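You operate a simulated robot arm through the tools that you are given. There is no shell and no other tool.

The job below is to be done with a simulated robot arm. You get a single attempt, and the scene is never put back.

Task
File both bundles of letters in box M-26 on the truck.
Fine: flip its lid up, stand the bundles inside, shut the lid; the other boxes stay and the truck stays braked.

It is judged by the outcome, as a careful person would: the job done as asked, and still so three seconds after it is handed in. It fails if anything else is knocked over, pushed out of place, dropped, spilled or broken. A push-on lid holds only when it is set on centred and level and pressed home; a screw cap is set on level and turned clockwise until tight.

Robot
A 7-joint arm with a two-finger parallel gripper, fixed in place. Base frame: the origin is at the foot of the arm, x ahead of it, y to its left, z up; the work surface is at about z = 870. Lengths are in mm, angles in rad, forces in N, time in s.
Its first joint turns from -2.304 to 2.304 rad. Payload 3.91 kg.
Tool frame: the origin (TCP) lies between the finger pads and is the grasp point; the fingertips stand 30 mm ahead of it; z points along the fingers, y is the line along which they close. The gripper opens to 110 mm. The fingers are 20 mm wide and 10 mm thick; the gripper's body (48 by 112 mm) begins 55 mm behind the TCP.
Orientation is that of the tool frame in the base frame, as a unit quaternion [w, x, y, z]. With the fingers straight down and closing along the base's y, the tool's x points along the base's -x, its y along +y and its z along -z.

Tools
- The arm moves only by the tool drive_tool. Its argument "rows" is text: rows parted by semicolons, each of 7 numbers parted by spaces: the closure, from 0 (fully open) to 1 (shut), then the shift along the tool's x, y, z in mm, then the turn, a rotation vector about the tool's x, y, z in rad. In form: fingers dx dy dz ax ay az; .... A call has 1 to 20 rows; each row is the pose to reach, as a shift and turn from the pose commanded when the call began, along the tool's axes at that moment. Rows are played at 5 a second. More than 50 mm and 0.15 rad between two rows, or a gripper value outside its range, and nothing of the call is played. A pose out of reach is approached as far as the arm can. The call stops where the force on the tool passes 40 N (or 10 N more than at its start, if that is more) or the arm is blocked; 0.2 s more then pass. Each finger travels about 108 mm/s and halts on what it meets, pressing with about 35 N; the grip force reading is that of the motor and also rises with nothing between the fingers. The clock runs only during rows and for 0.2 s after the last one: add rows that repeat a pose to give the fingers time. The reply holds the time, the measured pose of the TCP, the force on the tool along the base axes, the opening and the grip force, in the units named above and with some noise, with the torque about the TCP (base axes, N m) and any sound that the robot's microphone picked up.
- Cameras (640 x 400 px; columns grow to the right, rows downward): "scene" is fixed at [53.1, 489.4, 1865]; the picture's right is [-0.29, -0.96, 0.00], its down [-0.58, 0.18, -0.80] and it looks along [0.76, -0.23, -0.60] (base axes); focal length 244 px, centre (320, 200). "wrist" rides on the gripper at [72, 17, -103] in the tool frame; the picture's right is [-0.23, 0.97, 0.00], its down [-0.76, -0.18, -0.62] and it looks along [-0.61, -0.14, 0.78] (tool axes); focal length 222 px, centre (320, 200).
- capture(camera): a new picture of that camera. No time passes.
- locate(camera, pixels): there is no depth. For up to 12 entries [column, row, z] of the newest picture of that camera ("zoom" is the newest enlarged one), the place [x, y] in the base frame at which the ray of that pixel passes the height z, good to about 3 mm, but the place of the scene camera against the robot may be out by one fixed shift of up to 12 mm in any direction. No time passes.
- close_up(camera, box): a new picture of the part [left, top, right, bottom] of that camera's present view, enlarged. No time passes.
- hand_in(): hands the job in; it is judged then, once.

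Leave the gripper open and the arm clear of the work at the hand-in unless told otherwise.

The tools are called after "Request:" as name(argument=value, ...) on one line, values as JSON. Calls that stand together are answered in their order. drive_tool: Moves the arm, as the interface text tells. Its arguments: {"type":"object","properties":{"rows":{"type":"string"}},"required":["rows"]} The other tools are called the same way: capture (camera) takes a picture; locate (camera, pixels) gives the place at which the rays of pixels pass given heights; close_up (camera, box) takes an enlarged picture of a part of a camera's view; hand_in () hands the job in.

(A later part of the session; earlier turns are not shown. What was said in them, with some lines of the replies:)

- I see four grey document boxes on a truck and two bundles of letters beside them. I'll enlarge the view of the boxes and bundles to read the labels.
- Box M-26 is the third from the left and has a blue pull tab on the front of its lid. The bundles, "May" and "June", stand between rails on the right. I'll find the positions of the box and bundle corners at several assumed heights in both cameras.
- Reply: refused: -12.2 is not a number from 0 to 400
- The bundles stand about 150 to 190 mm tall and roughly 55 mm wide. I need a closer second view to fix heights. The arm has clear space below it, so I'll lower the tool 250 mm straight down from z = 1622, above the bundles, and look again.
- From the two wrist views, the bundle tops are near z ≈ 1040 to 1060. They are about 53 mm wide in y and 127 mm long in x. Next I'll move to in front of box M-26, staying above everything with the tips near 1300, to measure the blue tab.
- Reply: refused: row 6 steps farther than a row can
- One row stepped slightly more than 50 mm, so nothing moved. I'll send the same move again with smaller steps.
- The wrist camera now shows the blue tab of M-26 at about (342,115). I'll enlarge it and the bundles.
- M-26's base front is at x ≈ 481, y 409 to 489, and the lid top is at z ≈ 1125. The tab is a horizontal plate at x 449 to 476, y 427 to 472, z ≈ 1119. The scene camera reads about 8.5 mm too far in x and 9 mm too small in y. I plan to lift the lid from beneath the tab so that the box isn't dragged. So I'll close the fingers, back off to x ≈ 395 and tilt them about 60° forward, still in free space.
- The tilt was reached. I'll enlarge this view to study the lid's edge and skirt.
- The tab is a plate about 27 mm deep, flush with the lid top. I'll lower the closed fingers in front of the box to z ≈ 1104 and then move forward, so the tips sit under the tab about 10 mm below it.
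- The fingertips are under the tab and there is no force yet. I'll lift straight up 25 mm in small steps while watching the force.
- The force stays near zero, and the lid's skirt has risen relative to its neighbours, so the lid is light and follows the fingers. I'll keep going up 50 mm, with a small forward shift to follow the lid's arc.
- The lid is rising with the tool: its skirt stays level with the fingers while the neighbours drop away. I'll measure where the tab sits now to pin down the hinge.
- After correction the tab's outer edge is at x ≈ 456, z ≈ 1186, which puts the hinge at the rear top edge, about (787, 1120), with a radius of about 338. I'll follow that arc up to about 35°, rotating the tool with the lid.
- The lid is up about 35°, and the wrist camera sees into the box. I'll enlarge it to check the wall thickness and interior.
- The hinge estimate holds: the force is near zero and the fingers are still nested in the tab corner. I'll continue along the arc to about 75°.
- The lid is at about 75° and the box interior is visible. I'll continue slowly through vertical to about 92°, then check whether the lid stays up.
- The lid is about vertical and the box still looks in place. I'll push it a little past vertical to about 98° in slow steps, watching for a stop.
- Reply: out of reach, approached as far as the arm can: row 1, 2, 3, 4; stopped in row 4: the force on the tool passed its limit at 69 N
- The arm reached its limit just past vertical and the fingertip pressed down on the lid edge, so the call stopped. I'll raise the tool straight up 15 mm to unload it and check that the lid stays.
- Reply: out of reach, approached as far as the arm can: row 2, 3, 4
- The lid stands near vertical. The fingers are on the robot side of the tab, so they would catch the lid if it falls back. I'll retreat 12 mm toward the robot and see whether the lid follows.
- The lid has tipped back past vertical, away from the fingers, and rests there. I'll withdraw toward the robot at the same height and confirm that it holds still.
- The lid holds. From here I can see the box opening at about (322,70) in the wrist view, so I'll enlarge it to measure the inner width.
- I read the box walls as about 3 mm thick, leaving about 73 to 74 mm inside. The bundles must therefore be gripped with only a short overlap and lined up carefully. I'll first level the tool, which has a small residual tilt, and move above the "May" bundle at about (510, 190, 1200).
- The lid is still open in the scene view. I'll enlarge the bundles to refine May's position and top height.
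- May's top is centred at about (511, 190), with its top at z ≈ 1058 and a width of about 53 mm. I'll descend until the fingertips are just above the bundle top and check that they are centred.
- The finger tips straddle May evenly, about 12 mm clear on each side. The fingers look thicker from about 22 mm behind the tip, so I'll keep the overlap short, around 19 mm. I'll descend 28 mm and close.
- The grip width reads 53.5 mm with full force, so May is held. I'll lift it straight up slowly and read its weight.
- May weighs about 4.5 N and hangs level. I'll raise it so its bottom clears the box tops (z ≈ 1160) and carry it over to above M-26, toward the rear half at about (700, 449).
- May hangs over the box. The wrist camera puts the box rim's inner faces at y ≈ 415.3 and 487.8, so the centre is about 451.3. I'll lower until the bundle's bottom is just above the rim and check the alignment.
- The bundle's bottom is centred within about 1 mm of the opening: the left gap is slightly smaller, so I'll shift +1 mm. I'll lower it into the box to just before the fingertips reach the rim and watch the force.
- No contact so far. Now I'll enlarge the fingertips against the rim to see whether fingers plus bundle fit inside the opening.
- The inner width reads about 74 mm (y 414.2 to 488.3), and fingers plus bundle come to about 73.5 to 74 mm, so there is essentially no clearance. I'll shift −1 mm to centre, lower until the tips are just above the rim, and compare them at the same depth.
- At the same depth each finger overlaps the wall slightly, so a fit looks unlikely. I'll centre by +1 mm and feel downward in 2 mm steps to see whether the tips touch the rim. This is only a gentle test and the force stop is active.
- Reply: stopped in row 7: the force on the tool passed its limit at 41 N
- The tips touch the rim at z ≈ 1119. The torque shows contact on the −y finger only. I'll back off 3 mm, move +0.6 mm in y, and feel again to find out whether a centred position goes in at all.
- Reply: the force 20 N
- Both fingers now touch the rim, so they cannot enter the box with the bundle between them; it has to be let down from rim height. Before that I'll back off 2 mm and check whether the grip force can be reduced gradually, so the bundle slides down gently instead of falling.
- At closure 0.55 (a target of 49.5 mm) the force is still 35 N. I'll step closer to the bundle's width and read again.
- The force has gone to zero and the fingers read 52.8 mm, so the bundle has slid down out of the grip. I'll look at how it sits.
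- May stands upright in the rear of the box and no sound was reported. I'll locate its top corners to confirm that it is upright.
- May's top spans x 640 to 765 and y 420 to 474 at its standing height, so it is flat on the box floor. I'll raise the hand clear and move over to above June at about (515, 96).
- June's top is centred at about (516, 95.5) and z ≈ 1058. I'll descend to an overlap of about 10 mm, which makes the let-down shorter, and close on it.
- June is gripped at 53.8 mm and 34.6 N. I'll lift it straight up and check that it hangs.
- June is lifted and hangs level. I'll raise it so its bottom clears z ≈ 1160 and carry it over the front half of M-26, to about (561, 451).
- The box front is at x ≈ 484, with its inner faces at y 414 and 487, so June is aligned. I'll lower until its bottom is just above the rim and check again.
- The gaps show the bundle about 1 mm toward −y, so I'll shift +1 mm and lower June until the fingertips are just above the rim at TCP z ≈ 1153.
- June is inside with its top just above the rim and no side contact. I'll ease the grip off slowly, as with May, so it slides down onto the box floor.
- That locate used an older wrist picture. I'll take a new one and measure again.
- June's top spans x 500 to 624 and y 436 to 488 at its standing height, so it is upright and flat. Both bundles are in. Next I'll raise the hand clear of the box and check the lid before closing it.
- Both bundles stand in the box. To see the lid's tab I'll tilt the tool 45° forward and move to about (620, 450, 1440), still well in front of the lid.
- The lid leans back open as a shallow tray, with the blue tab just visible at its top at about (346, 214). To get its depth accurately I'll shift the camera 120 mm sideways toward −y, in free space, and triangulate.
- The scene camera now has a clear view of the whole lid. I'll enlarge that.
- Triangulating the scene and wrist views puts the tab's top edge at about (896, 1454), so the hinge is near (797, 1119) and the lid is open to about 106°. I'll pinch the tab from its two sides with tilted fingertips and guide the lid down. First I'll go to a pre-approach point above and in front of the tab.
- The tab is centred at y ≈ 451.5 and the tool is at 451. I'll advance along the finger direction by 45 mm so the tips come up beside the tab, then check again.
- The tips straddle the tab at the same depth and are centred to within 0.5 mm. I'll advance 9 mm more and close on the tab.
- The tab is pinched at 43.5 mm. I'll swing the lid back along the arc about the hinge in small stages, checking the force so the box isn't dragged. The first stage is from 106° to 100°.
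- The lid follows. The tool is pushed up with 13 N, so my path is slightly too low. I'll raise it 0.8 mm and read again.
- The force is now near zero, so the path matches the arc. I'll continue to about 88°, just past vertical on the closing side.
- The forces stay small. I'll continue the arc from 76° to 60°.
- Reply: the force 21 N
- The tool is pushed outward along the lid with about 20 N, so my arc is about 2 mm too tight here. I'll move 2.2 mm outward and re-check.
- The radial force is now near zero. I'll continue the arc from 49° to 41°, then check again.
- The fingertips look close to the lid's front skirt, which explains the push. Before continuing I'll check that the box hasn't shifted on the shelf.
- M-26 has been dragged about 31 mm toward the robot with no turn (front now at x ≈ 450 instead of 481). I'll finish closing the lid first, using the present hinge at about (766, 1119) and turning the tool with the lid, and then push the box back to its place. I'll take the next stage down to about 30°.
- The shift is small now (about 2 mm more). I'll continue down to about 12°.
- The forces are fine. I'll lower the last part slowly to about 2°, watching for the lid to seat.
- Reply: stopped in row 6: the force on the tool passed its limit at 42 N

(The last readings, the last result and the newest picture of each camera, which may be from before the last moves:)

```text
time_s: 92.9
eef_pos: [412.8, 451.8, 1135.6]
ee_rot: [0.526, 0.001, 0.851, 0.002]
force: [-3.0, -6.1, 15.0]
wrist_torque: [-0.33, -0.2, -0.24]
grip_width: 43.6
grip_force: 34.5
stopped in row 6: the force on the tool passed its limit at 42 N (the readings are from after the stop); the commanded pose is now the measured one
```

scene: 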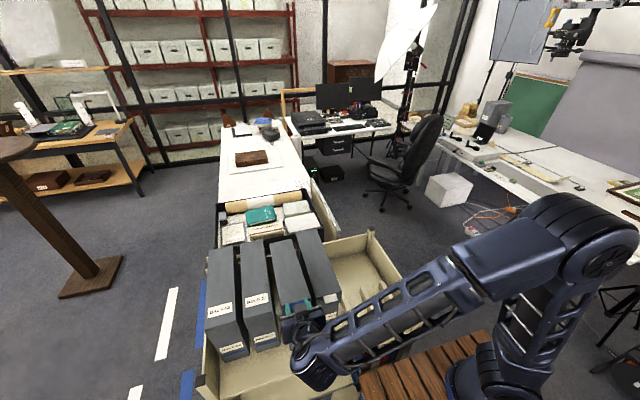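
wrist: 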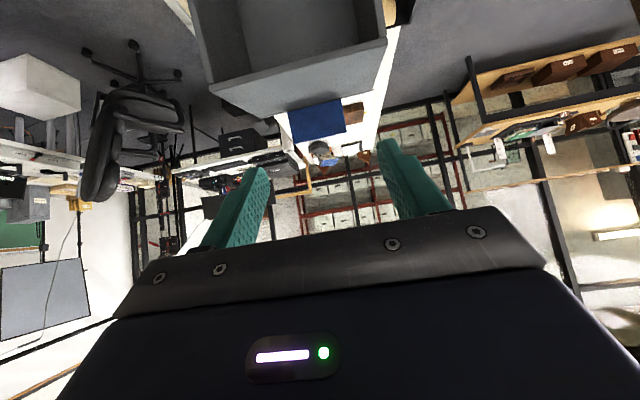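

The lid met resistance with the tool at z ≈ 1136. I'll look closely at whether it is seated.

Request:
close_up(camera="wrist", box=[180, 20, 460, 210])

Request:
close_up(camera="scene", box=[250, 260, 350, 360])

Request:
close_up(camera="scene", box=[240, 210, 330, 310])

```text
2.11 times, centred on (320, 115) of wrist
```

zoom: 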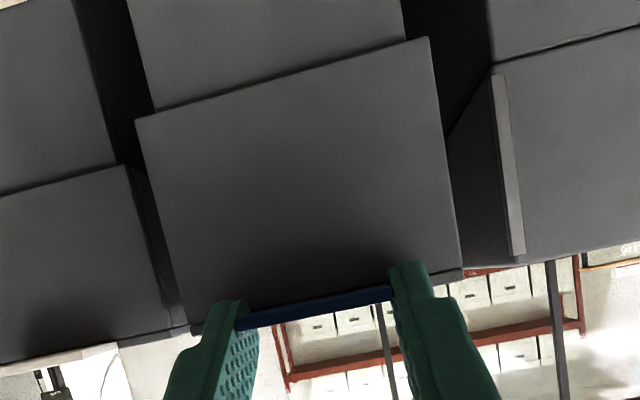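

```text
4.00 times, centred on (300, 310) of scene
```

zoom: 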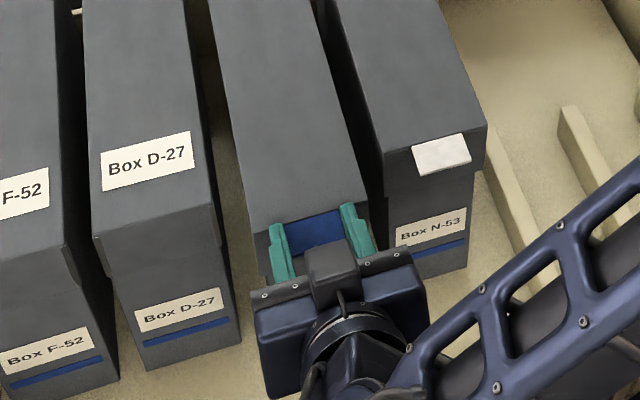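

```text
4.00 times, centred on (285, 260) of scene
```

zoom: 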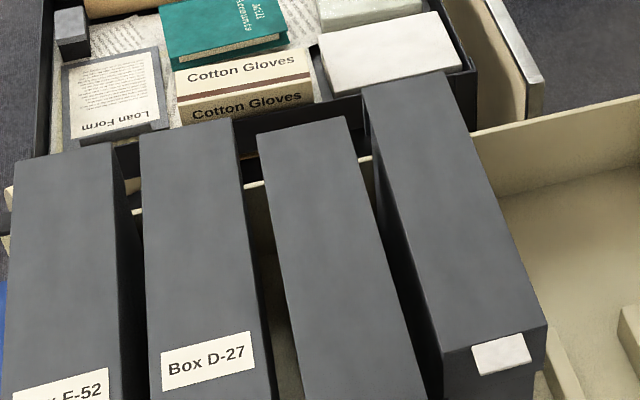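

The lid looks flush. I'll open the fingers to release the tab, then compare its height with the neighbouring lids.

Request:
drive_tool(rows="0.58 0 0 0 0 0 0; 0.52 0 0 0 0 0 0; 0.45 0 0 0 0 0 0; 0.4 0 0 0 0 0 0; 0.4 0 0 0 0 0 0")

Request:
close_up(camera="wrist", box=[180, 20, 460, 210])

Request:
close_up(camera="scene", box=[250, 260, 350, 360])

```text
time_s: 94.1
eef_pos: [413.4, 452.4, 1133.9]
ee_rot: [0.524, 0.001, 0.852, 0.001]
force: [-0.1, 0.1, 0.7]
wrist_torque: [0.02, -0.01, 0.02]
grip_width: 65.9
grip_force: 0.0
```

```text
2.11 times, centred on (320, 115) of wrist
```

zoom: 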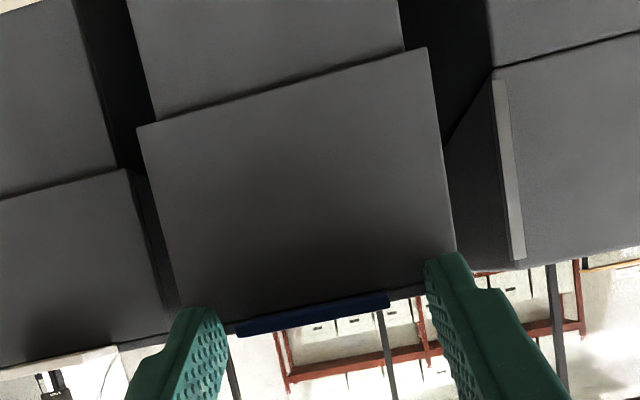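

```text
4.00 times, centred on (300, 310) of scene
```

zoom: 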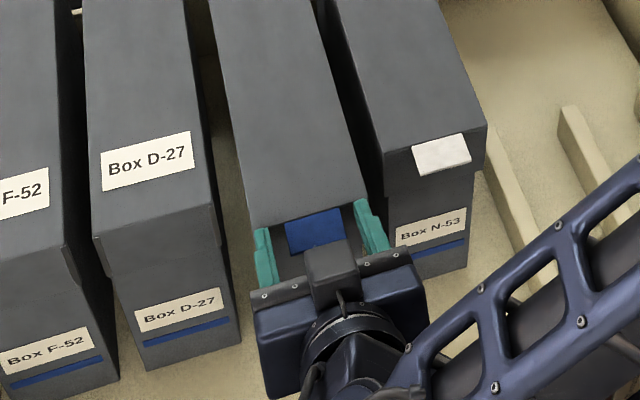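

I'll back the fingers straight away from the box along their own axis and look at the front of M-26.

Request:
drive_tool(rows="0.4 0 0 -15 0 0 0; 0.4 0 0 -35 0 0 0; 0.4 0 0 -60 0 0 0; 0.4 0 0 -60 0 0 0")

Request:
capture(camera="wrist")

Request:
close_up(camera="wrist", box=[180, 0, 460, 190])

Request:
capture(camera="scene")

```text
time_s: 95.1
eef_pos: [359.1, 452.0, 1161.4]
ee_rot: [0.525, 0.0, 0.851, 0.002]
force: [0.6, 0.3, 0.2]
wrist_torque: [0.03, 0.0, 0.02]
grip_width: 66.0
grip_force: 0.0
```

```text
taken
```

wrist: 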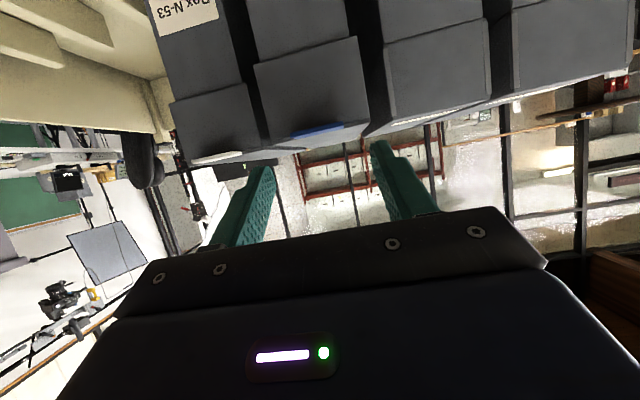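

```text
2.11 times, centred on (320, 95) of wrist
```

zoom: 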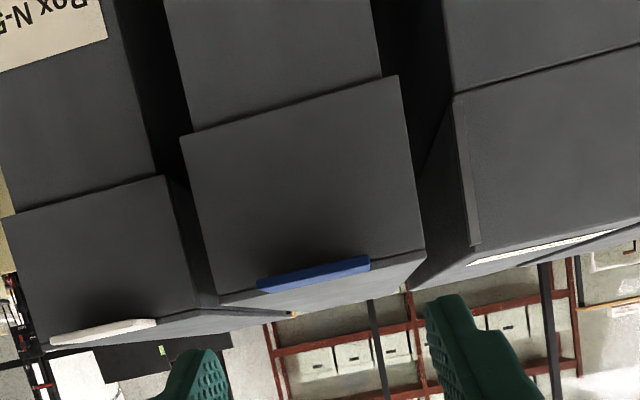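

```text
taken
```

scene: 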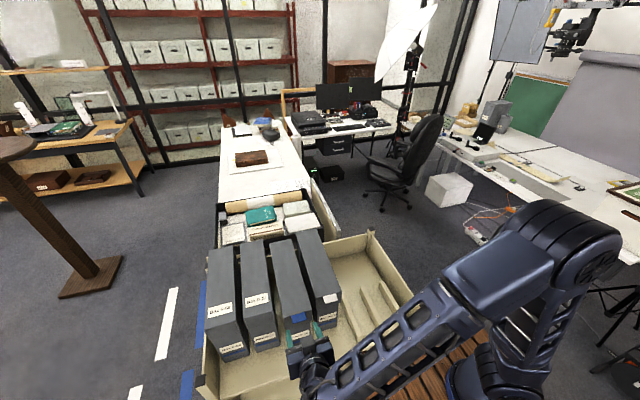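

The lid is shut and the fingers are clear. Now I'll put the box back where it stood. I'll close the fingers and lower the tilted hand in front of the box to about z = 1005, well below the tab.

Request:
drive_tool(rows="0.6 28 -0.5 14 0 0 0; 0.8 56 -1 28 0 0 0; 1 84 -1.5 42 0 0 0; 1 112 -2 56 0 0 0; 1 139.3 -2 70 0 0 0; 1 139.3 -2 70 0 0 0")

Request:
capture(camera="wrist")

Request:
capture(camera="scene")

Request:
close_up(camera="scene", box=[265, 280, 335, 350])

```text
time_s: 96.5
eef_pos: [360.4, 449.2, 1004.6]
ee_rot: [0.525, 0.001, 0.851, 0.001]
force: [0.1, 0.2, -0.4]
wrist_torque: [-0.05, 0.02, 0.0]
grip_width: 0.1
grip_force: 35.2
```

```text
taken
```

wrist: 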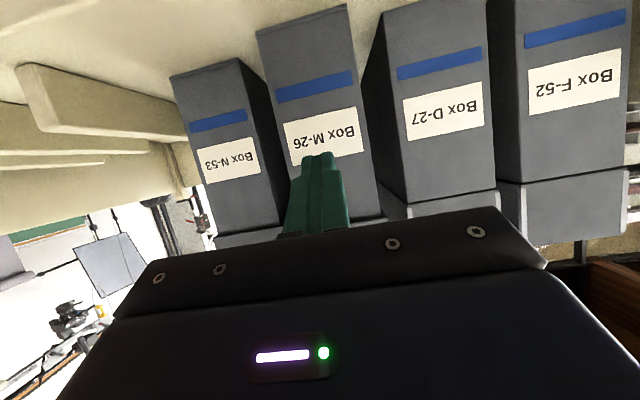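

```text
taken
```

scene: 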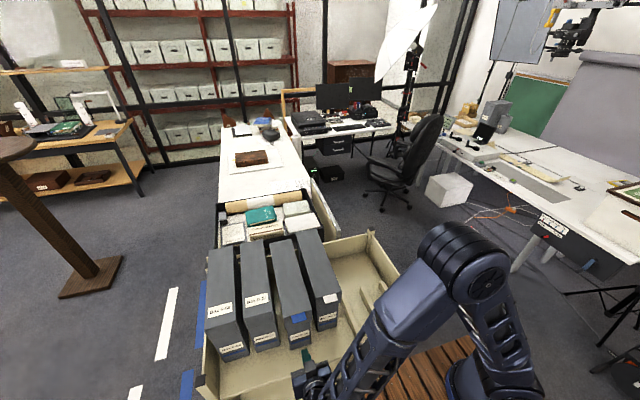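

```text
5.71 times, centred on (300, 315) of scene
```

zoom: 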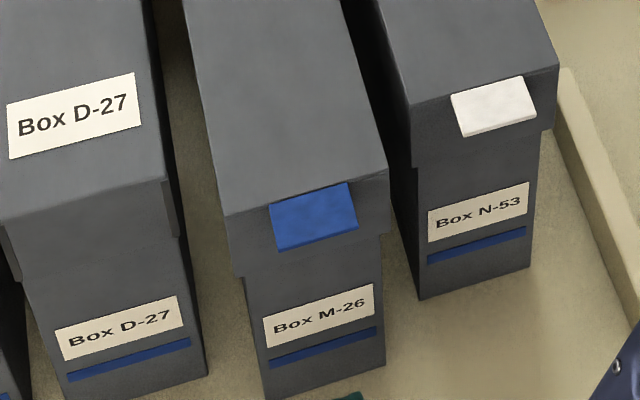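

M-26 is closed and square, with its front about 32 mm forward of its old place. I'll push the front face straight back at mid-width with the closed fingertips, slowly: first approach, then about 20 mm of push, then re-measure.

Request:
drive_tool(rows="1 -9 0 17.9 0 0 0; 1 -18 0 35.7 0 0 0; 1 -23.3 0 46.4 0 0 0; 1 -25.1 0 50 0 0 0; 1 -26.9 0 53.6 0 0 0; 1 -28.7 0 57.2 0 0 0; 1 -30.5 0 60.7 0 0 0; 1 -32.3 0 64.3 0 0 0; 1 -34.1 0 67.9 0 0 0; 1 -35.9 0 71.4 0 0 0; 1 -35.9 0 71.4 0 0 0")

Request:
capture(camera="scene")

Request:
close_up(camera="scene", box=[265, 280, 335, 350])

Request:
capture(camera="wrist")

```text
time_s: 98.9
eef_pos: [441.1, 450.4, 1004.7]
ee_rot: [0.525, 0.0, 0.851, 0.001]
force: [-3.8, -0.3, 1.9]
wrist_torque: [0.02, -0.02, 0.02]
grip_width: 0.1
grip_force: 34.9
```

```text
taken
```

scene: 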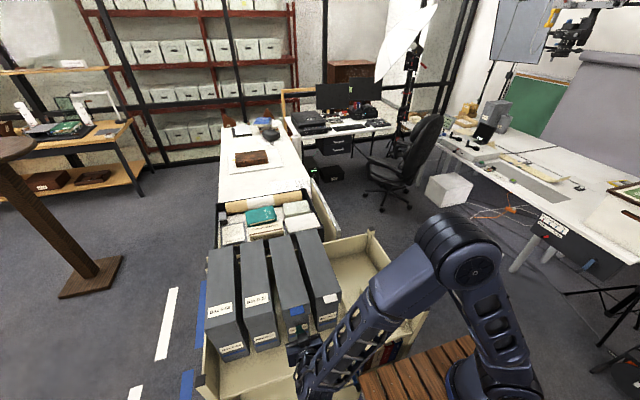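

```text
5.71 times, centred on (300, 315) of scene
```

zoom: 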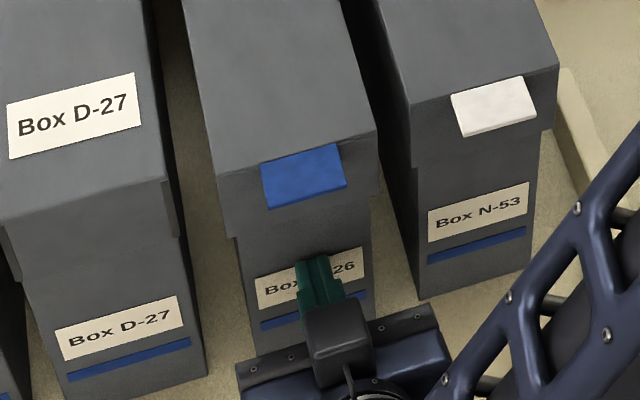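

```text
taken
```

wrist: 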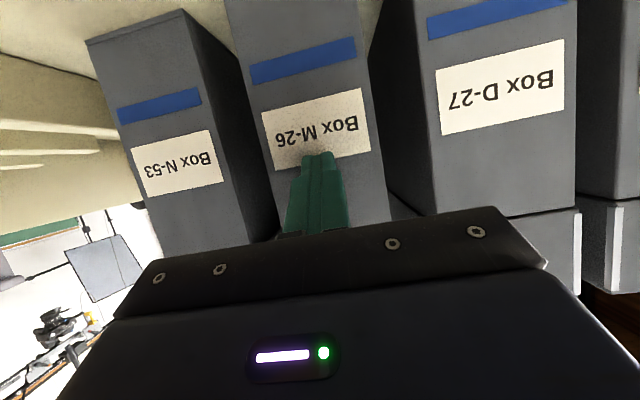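

The box slides easily at about 4 N. Comparing the tab's position with the first picture, about 8 mm remain, so I'll push 8 mm more.

Request:
drive_tool(rows="1 -0.9 0 1.8 0 0 0; 1 -1.8 0 3.6 0 0 0; 1 -2.7 0 5.4 0 0 0; 1 -3.6 0 7.1 0 0 0; 1 -3.6 0 7.1 0 0 0")

Request:
close_up(camera="scene", box=[265, 280, 335, 350])

```text
time_s: 100.1
eef_pos: [448.7, 449.4, 1004.1]
ee_rot: [0.525, 0.0, 0.851, 0.002]
force: [-5.2, 0.3, 2.1]
wrist_torque: [-0.02, -0.05, 0.01]
grip_width: 0.0
grip_force: 35.3
```

```text
5.71 times, centred on (300, 315) of scene
```

zoom: 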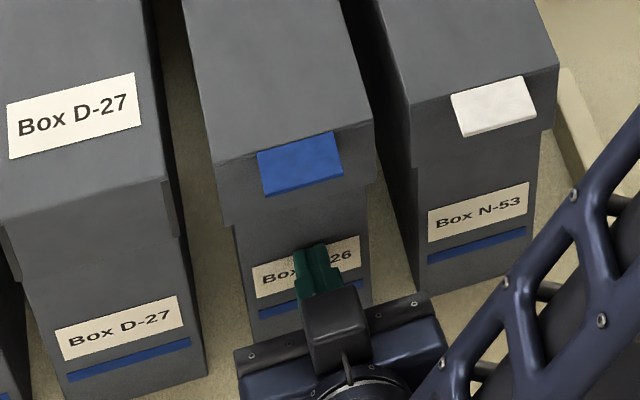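

The tab is back where it was in the first picture, to within about 1.5 mm. I'll back away from the box and rise clear in front of it.

Request:
drive_tool(rows="1 9 0 -17.9 0 0 0; 1 18 0 -35.7 0 0 0; 1 31.4 0 -62.5 0 0 0; 1 -4.3 0 -80.5 0 0 0; 1 -40 0 -98.4 0 0 0; 1 -75.7 0 -116.4 0 0 0; 1 -111.5 0 -134.3 0 0 0; 1 -147.2 0 -152.3 0 0 0; 1 -182.9 0 -170.2 0 0 0; 1 -182.9 0 -170.2 0 0 0")

Request:
capture(camera="wrist")

Request:
capture(camera="scene")

```text
time_s: 102.3
eef_pos: [377.5, 447.2, 1247.9]
ee_rot: [0.524, 0.0, 0.851, 0.001]
force: [0.2, 0.2, 0.3]
wrist_torque: [0.0, -0.01, 0.01]
grip_width: 0.1
grip_force: 35.0
```

```text
taken
```

wrist: 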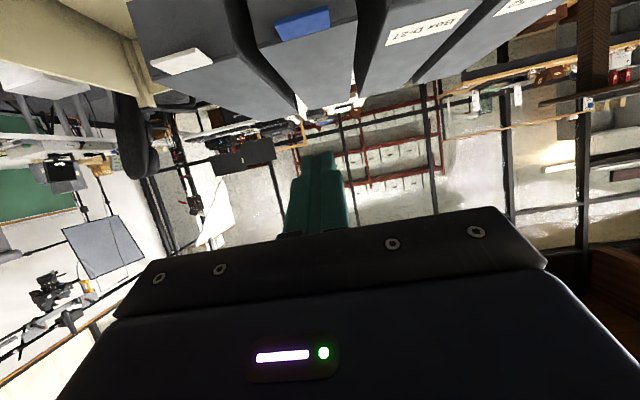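

```text
taken
```

scene: 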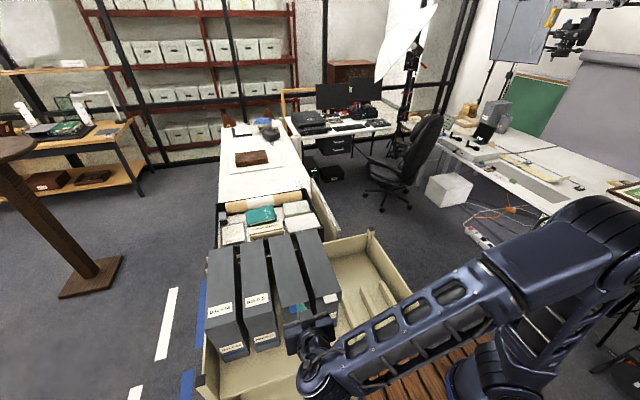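

Request:
close_up(camera="wrist", box=[120, 0, 460, 140])

Request:
close_up(camera="scene", box=[200, 220, 340, 360])

```text
1.88 times, centred on (290, 70) of wrist
```

zoom: 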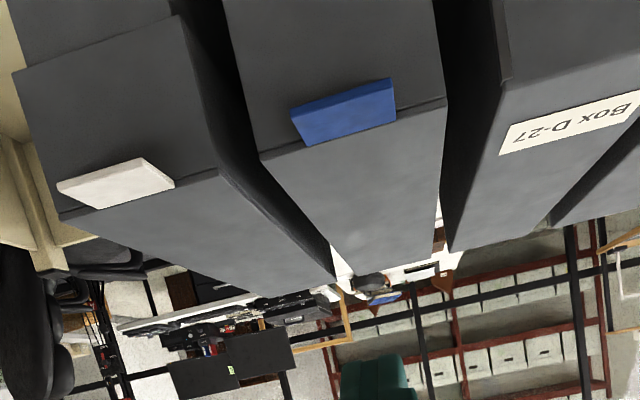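

```text
2.86 times, centred on (270, 290) of scene
```

zoom: 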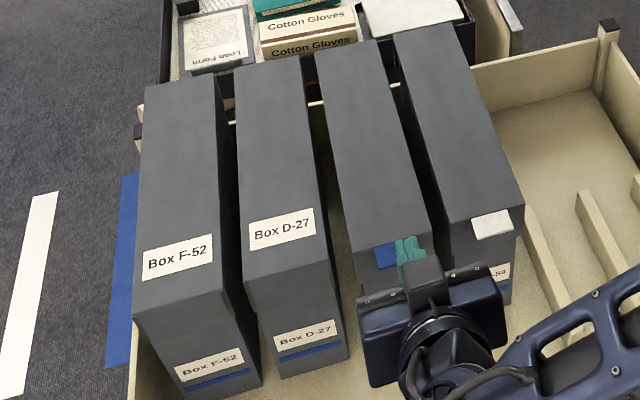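

M-26's front edge lines up with N-53's, so the lid looks flush. To be sure it is fully shut, I'll come above the front of the lid with the fingers closed and pointing down, and press lightly.

Request:
drive_tool(rows="1 -16.6 0.3 10.1 0 0.138 0; 1 -33.1 0.5 20.3 0 0.276 0; 1 -49.7 0.8 30.4 0 0.414 0; 1 -66.3 1 40.6 0 0.552 0; 1 -82.8 1.3 50.7 0 0.69 0; 1 -99.4 1.5 60.8 0 0.828 0; 1 -116 1.8 71 0 0.966 0; 1 -132.5 2 81.1 0 1.105 0; 1 -132.5 2 81.1 0 1.105 0")

Request:
capture(camera="wrist")

Request:
capture(camera="scene")

```text
time_s: 104.3
eef_pos: [508.5, 451.8, 1325.1]
ee_rot: [-0.001, -0.001, 1.0, 0.002]
force: [-0.1, 0.1, 0.3]
wrist_torque: [-0.01, 0.03, 0.01]
grip_width: 0.0
grip_force: 35.0
```

```text
taken
```

wrist: 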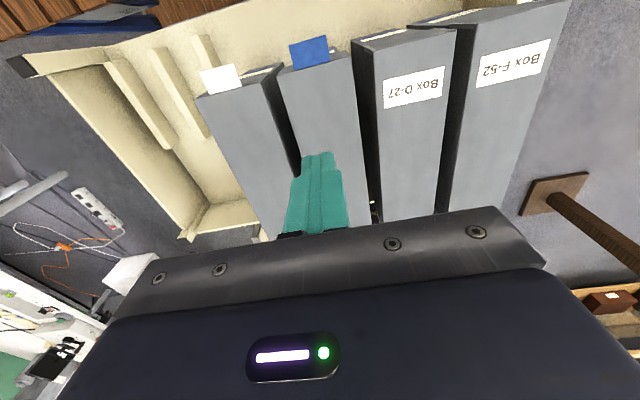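

```text
taken
```

scene: 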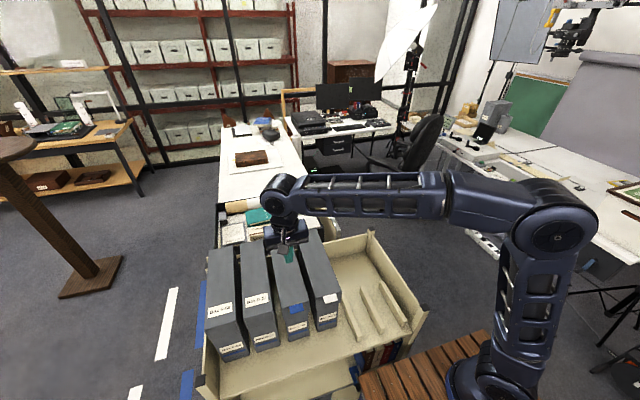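

Request:
close_up(camera="scene", box=[265, 280, 335, 350])

Request:
close_up(camera="wrist", box=[180, 20, 480, 190])

```text
5.71 times, centred on (300, 315) of scene
```

zoom: 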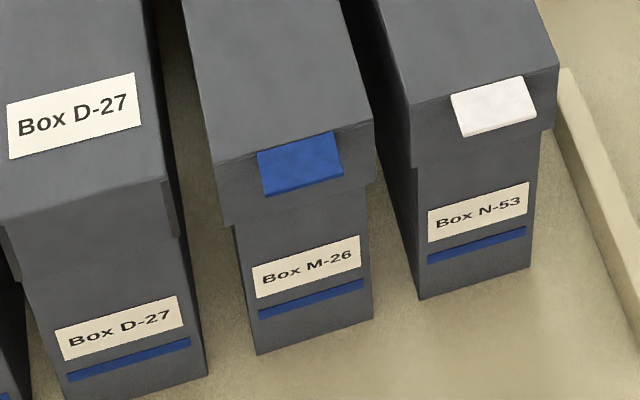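

```text
2.13 times, centred on (330, 105) of wrist
```

zoom: 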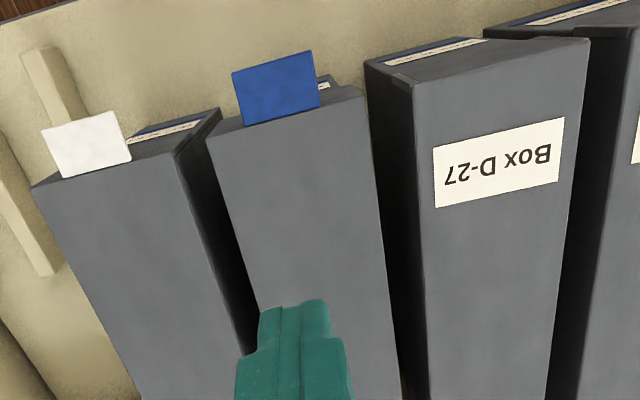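

Box and lid look the same as in the first picture. I'll press lightly on the lid's front to confirm it is home: down to just above it, then small steps.

Request:
drive_tool(rows="1 0 -1 40 0 0 0; 1 0 -1 80 0 0 0; 1 0 -1 120 0 0 0; 1 0 -1 150 0 0 0; 1 0 -1 162 0 0 0; 1 0 -1 165 0 0 0; 1 0 -1 165 0 0 0")

Request:
drive_tool(rows="1 0 0 1.5 0 0 0; 1 0 0 3 0 0 0; 1 0 0 4 0 0 0; 1 0 0 4 0 0 0")

```text
time_s: 105.9
eef_pos: [508.2, 451.6, 1161.5]
ee_rot: [0.0, -0.001, 1.0, 0.001]
force: [-0.3, 0.3, -0.7]
wrist_torque: [0.03, 0.0, -0.02]
grip_width: 0.1
grip_force: 35.1
```

```text
time_s: 106.9
eef_pos: [508.9, 451.1, 1157.3]
ee_rot: [0.0, -0.001, 1.0, 0.002]
force: [0.7, -0.5, -0.2]
wrist_torque: [0.02, 0.0, 0.02]
grip_width: 0.0
grip_force: 35.6
```

No contact yet, with the tips at z ≈ 1127. I'll continue down in small steps until light contact.

Request:
drive_tool(rows="1 0 0 1 0 0 0; 1 0 0 2 0 0 0; 1 0 0 3 0 0 0; 1 0 0 3 0 0 0")

```text
time_s: 107.9
eef_pos: [508.9, 450.2, 1155.5]
ee_rot: [0.0, -0.001, 1.0, 0.002]
force: [1.2, 1.5, 4.2]
wrist_torque: [0.02, -0.05, 0.0]
grip_width: 0.2
grip_force: 35.2
```

There is light contact at 4 N with the tips at z ≈ 1125, which is the original lid height. I'll press 1 mm more to check that it is firm.

Request:
drive_tool(rows="1 0 0 0.6 0 0 0; 1 0 0 1.2 0 0 0; 1 0 0 1.2 0 0 0")

```text
time_s: 108.7
eef_pos: [508.9, 450.2, 1153.2]
ee_rot: [0.001, -0.001, 1.0, 0.002]
force: [5.5, 3.3, 21.7]
wrist_torque: [0.03, -0.17, -0.06]
grip_width: 0.3
grip_force: 35.3
```

The lid is firm at 22 N, so it is shut. I'll rise straight up, open the gripper and move the arm clear.

Request:
drive_tool(rows="1 0 0 -10 0 0 0; 1 0 0 -50 0 0 0; 0.8 0 0 -100 0 0 0; 0.5 0 0 -150 0 0 0; 0.2 0 0 -200 0 0 0; 0 0 0 -250 0 0 0; 0 0 -40 -280 0 0 0; 0 0 -80 -310 0 0 0; 0 0 -120 -340 0 0 0; 0 0 -160 -365 0 0 0; 0 0 -200 -390 0 0 0; 0 0 -240 -410 0 0 0; 0 0 -280 -430 0 0 0; 0 0 -280 -430 0 0 0")

Request:
capture(camera="scene")

Request:
capture(camera="wrist")

Request:
close_up(camera="scene", box=[190, 210, 350, 370])

```text
time_s: 111.7
eef_pos: [512.4, 168.6, 1581.1]
ee_rot: [0.0, -0.002, 1.0, 0.003]
force: [0.2, -0.5, -1.1]
wrist_torque: [-0.03, -0.01, 0.01]
grip_width: 109.9
grip_force: 0.1
```

```text
taken
```

scene: 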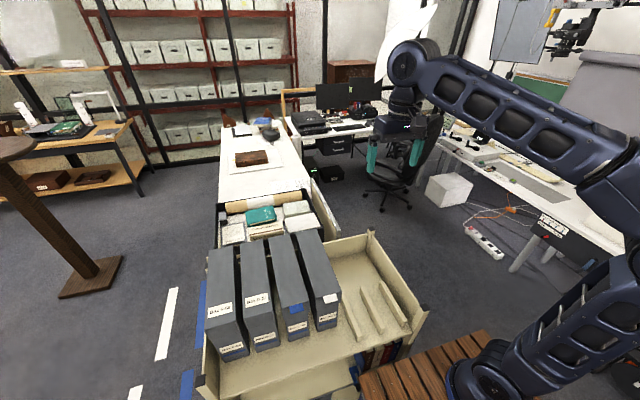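

```text
taken
```

wrist: 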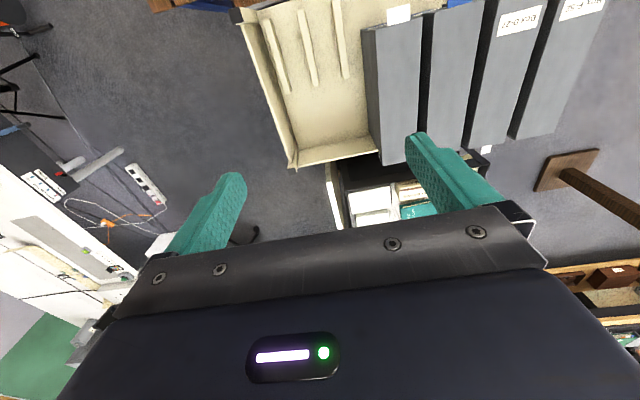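

```text
2.50 times, centred on (270, 290) of scene
```

zoom: 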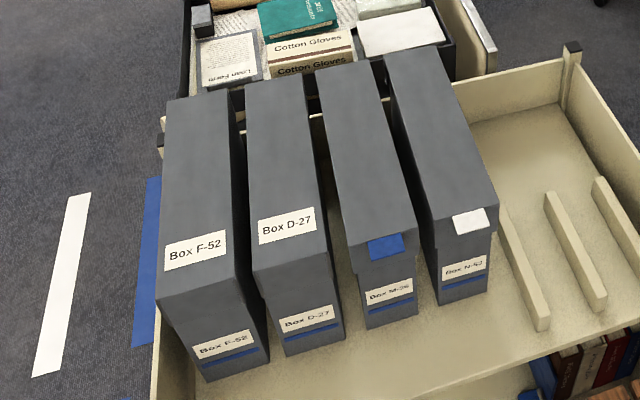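

M-26 is shut and back within a couple of millimetres of where it stood. The other boxes haven't moved and the rails are empty because both bundles are in the box. The gripper is open and the arm is clear of the work. I'm handing in.

Request:
hand_in()

```text
The job is handed in.
```

Both bundles, May and June, are standing upright inside box M-26, and its lid is shut. I handed the job in; no verdict has come back yet.

- **Bundles:** May is in the rear half of the box and June in the front half. My fingers could not fit inside the box alongside a bundle. I eased the grip at rim height, so each bundle slid about 70–80 mm down onto the box floor on its own. I checked that both were standing straight afterwards. I could not look inside again once the lid was shut.
- **Box position:** While I was closing the lid, M-26 was dragged about 33 mm toward the robot. I pushed it straight back, and it now sits within about 2 mm of where it started.
- **Lid:** It sits at its original height and held firm when I pressed on the front edge with about 22 N. While I was opening the lid, the arm ran out of reach and pressed down on the lid's edge with up to 69 N. I saw no damage from that.
- **Everything else:** The other three boxes stayed in place, and I saw no movement of the truck. The gripper is open and the arm is clear.
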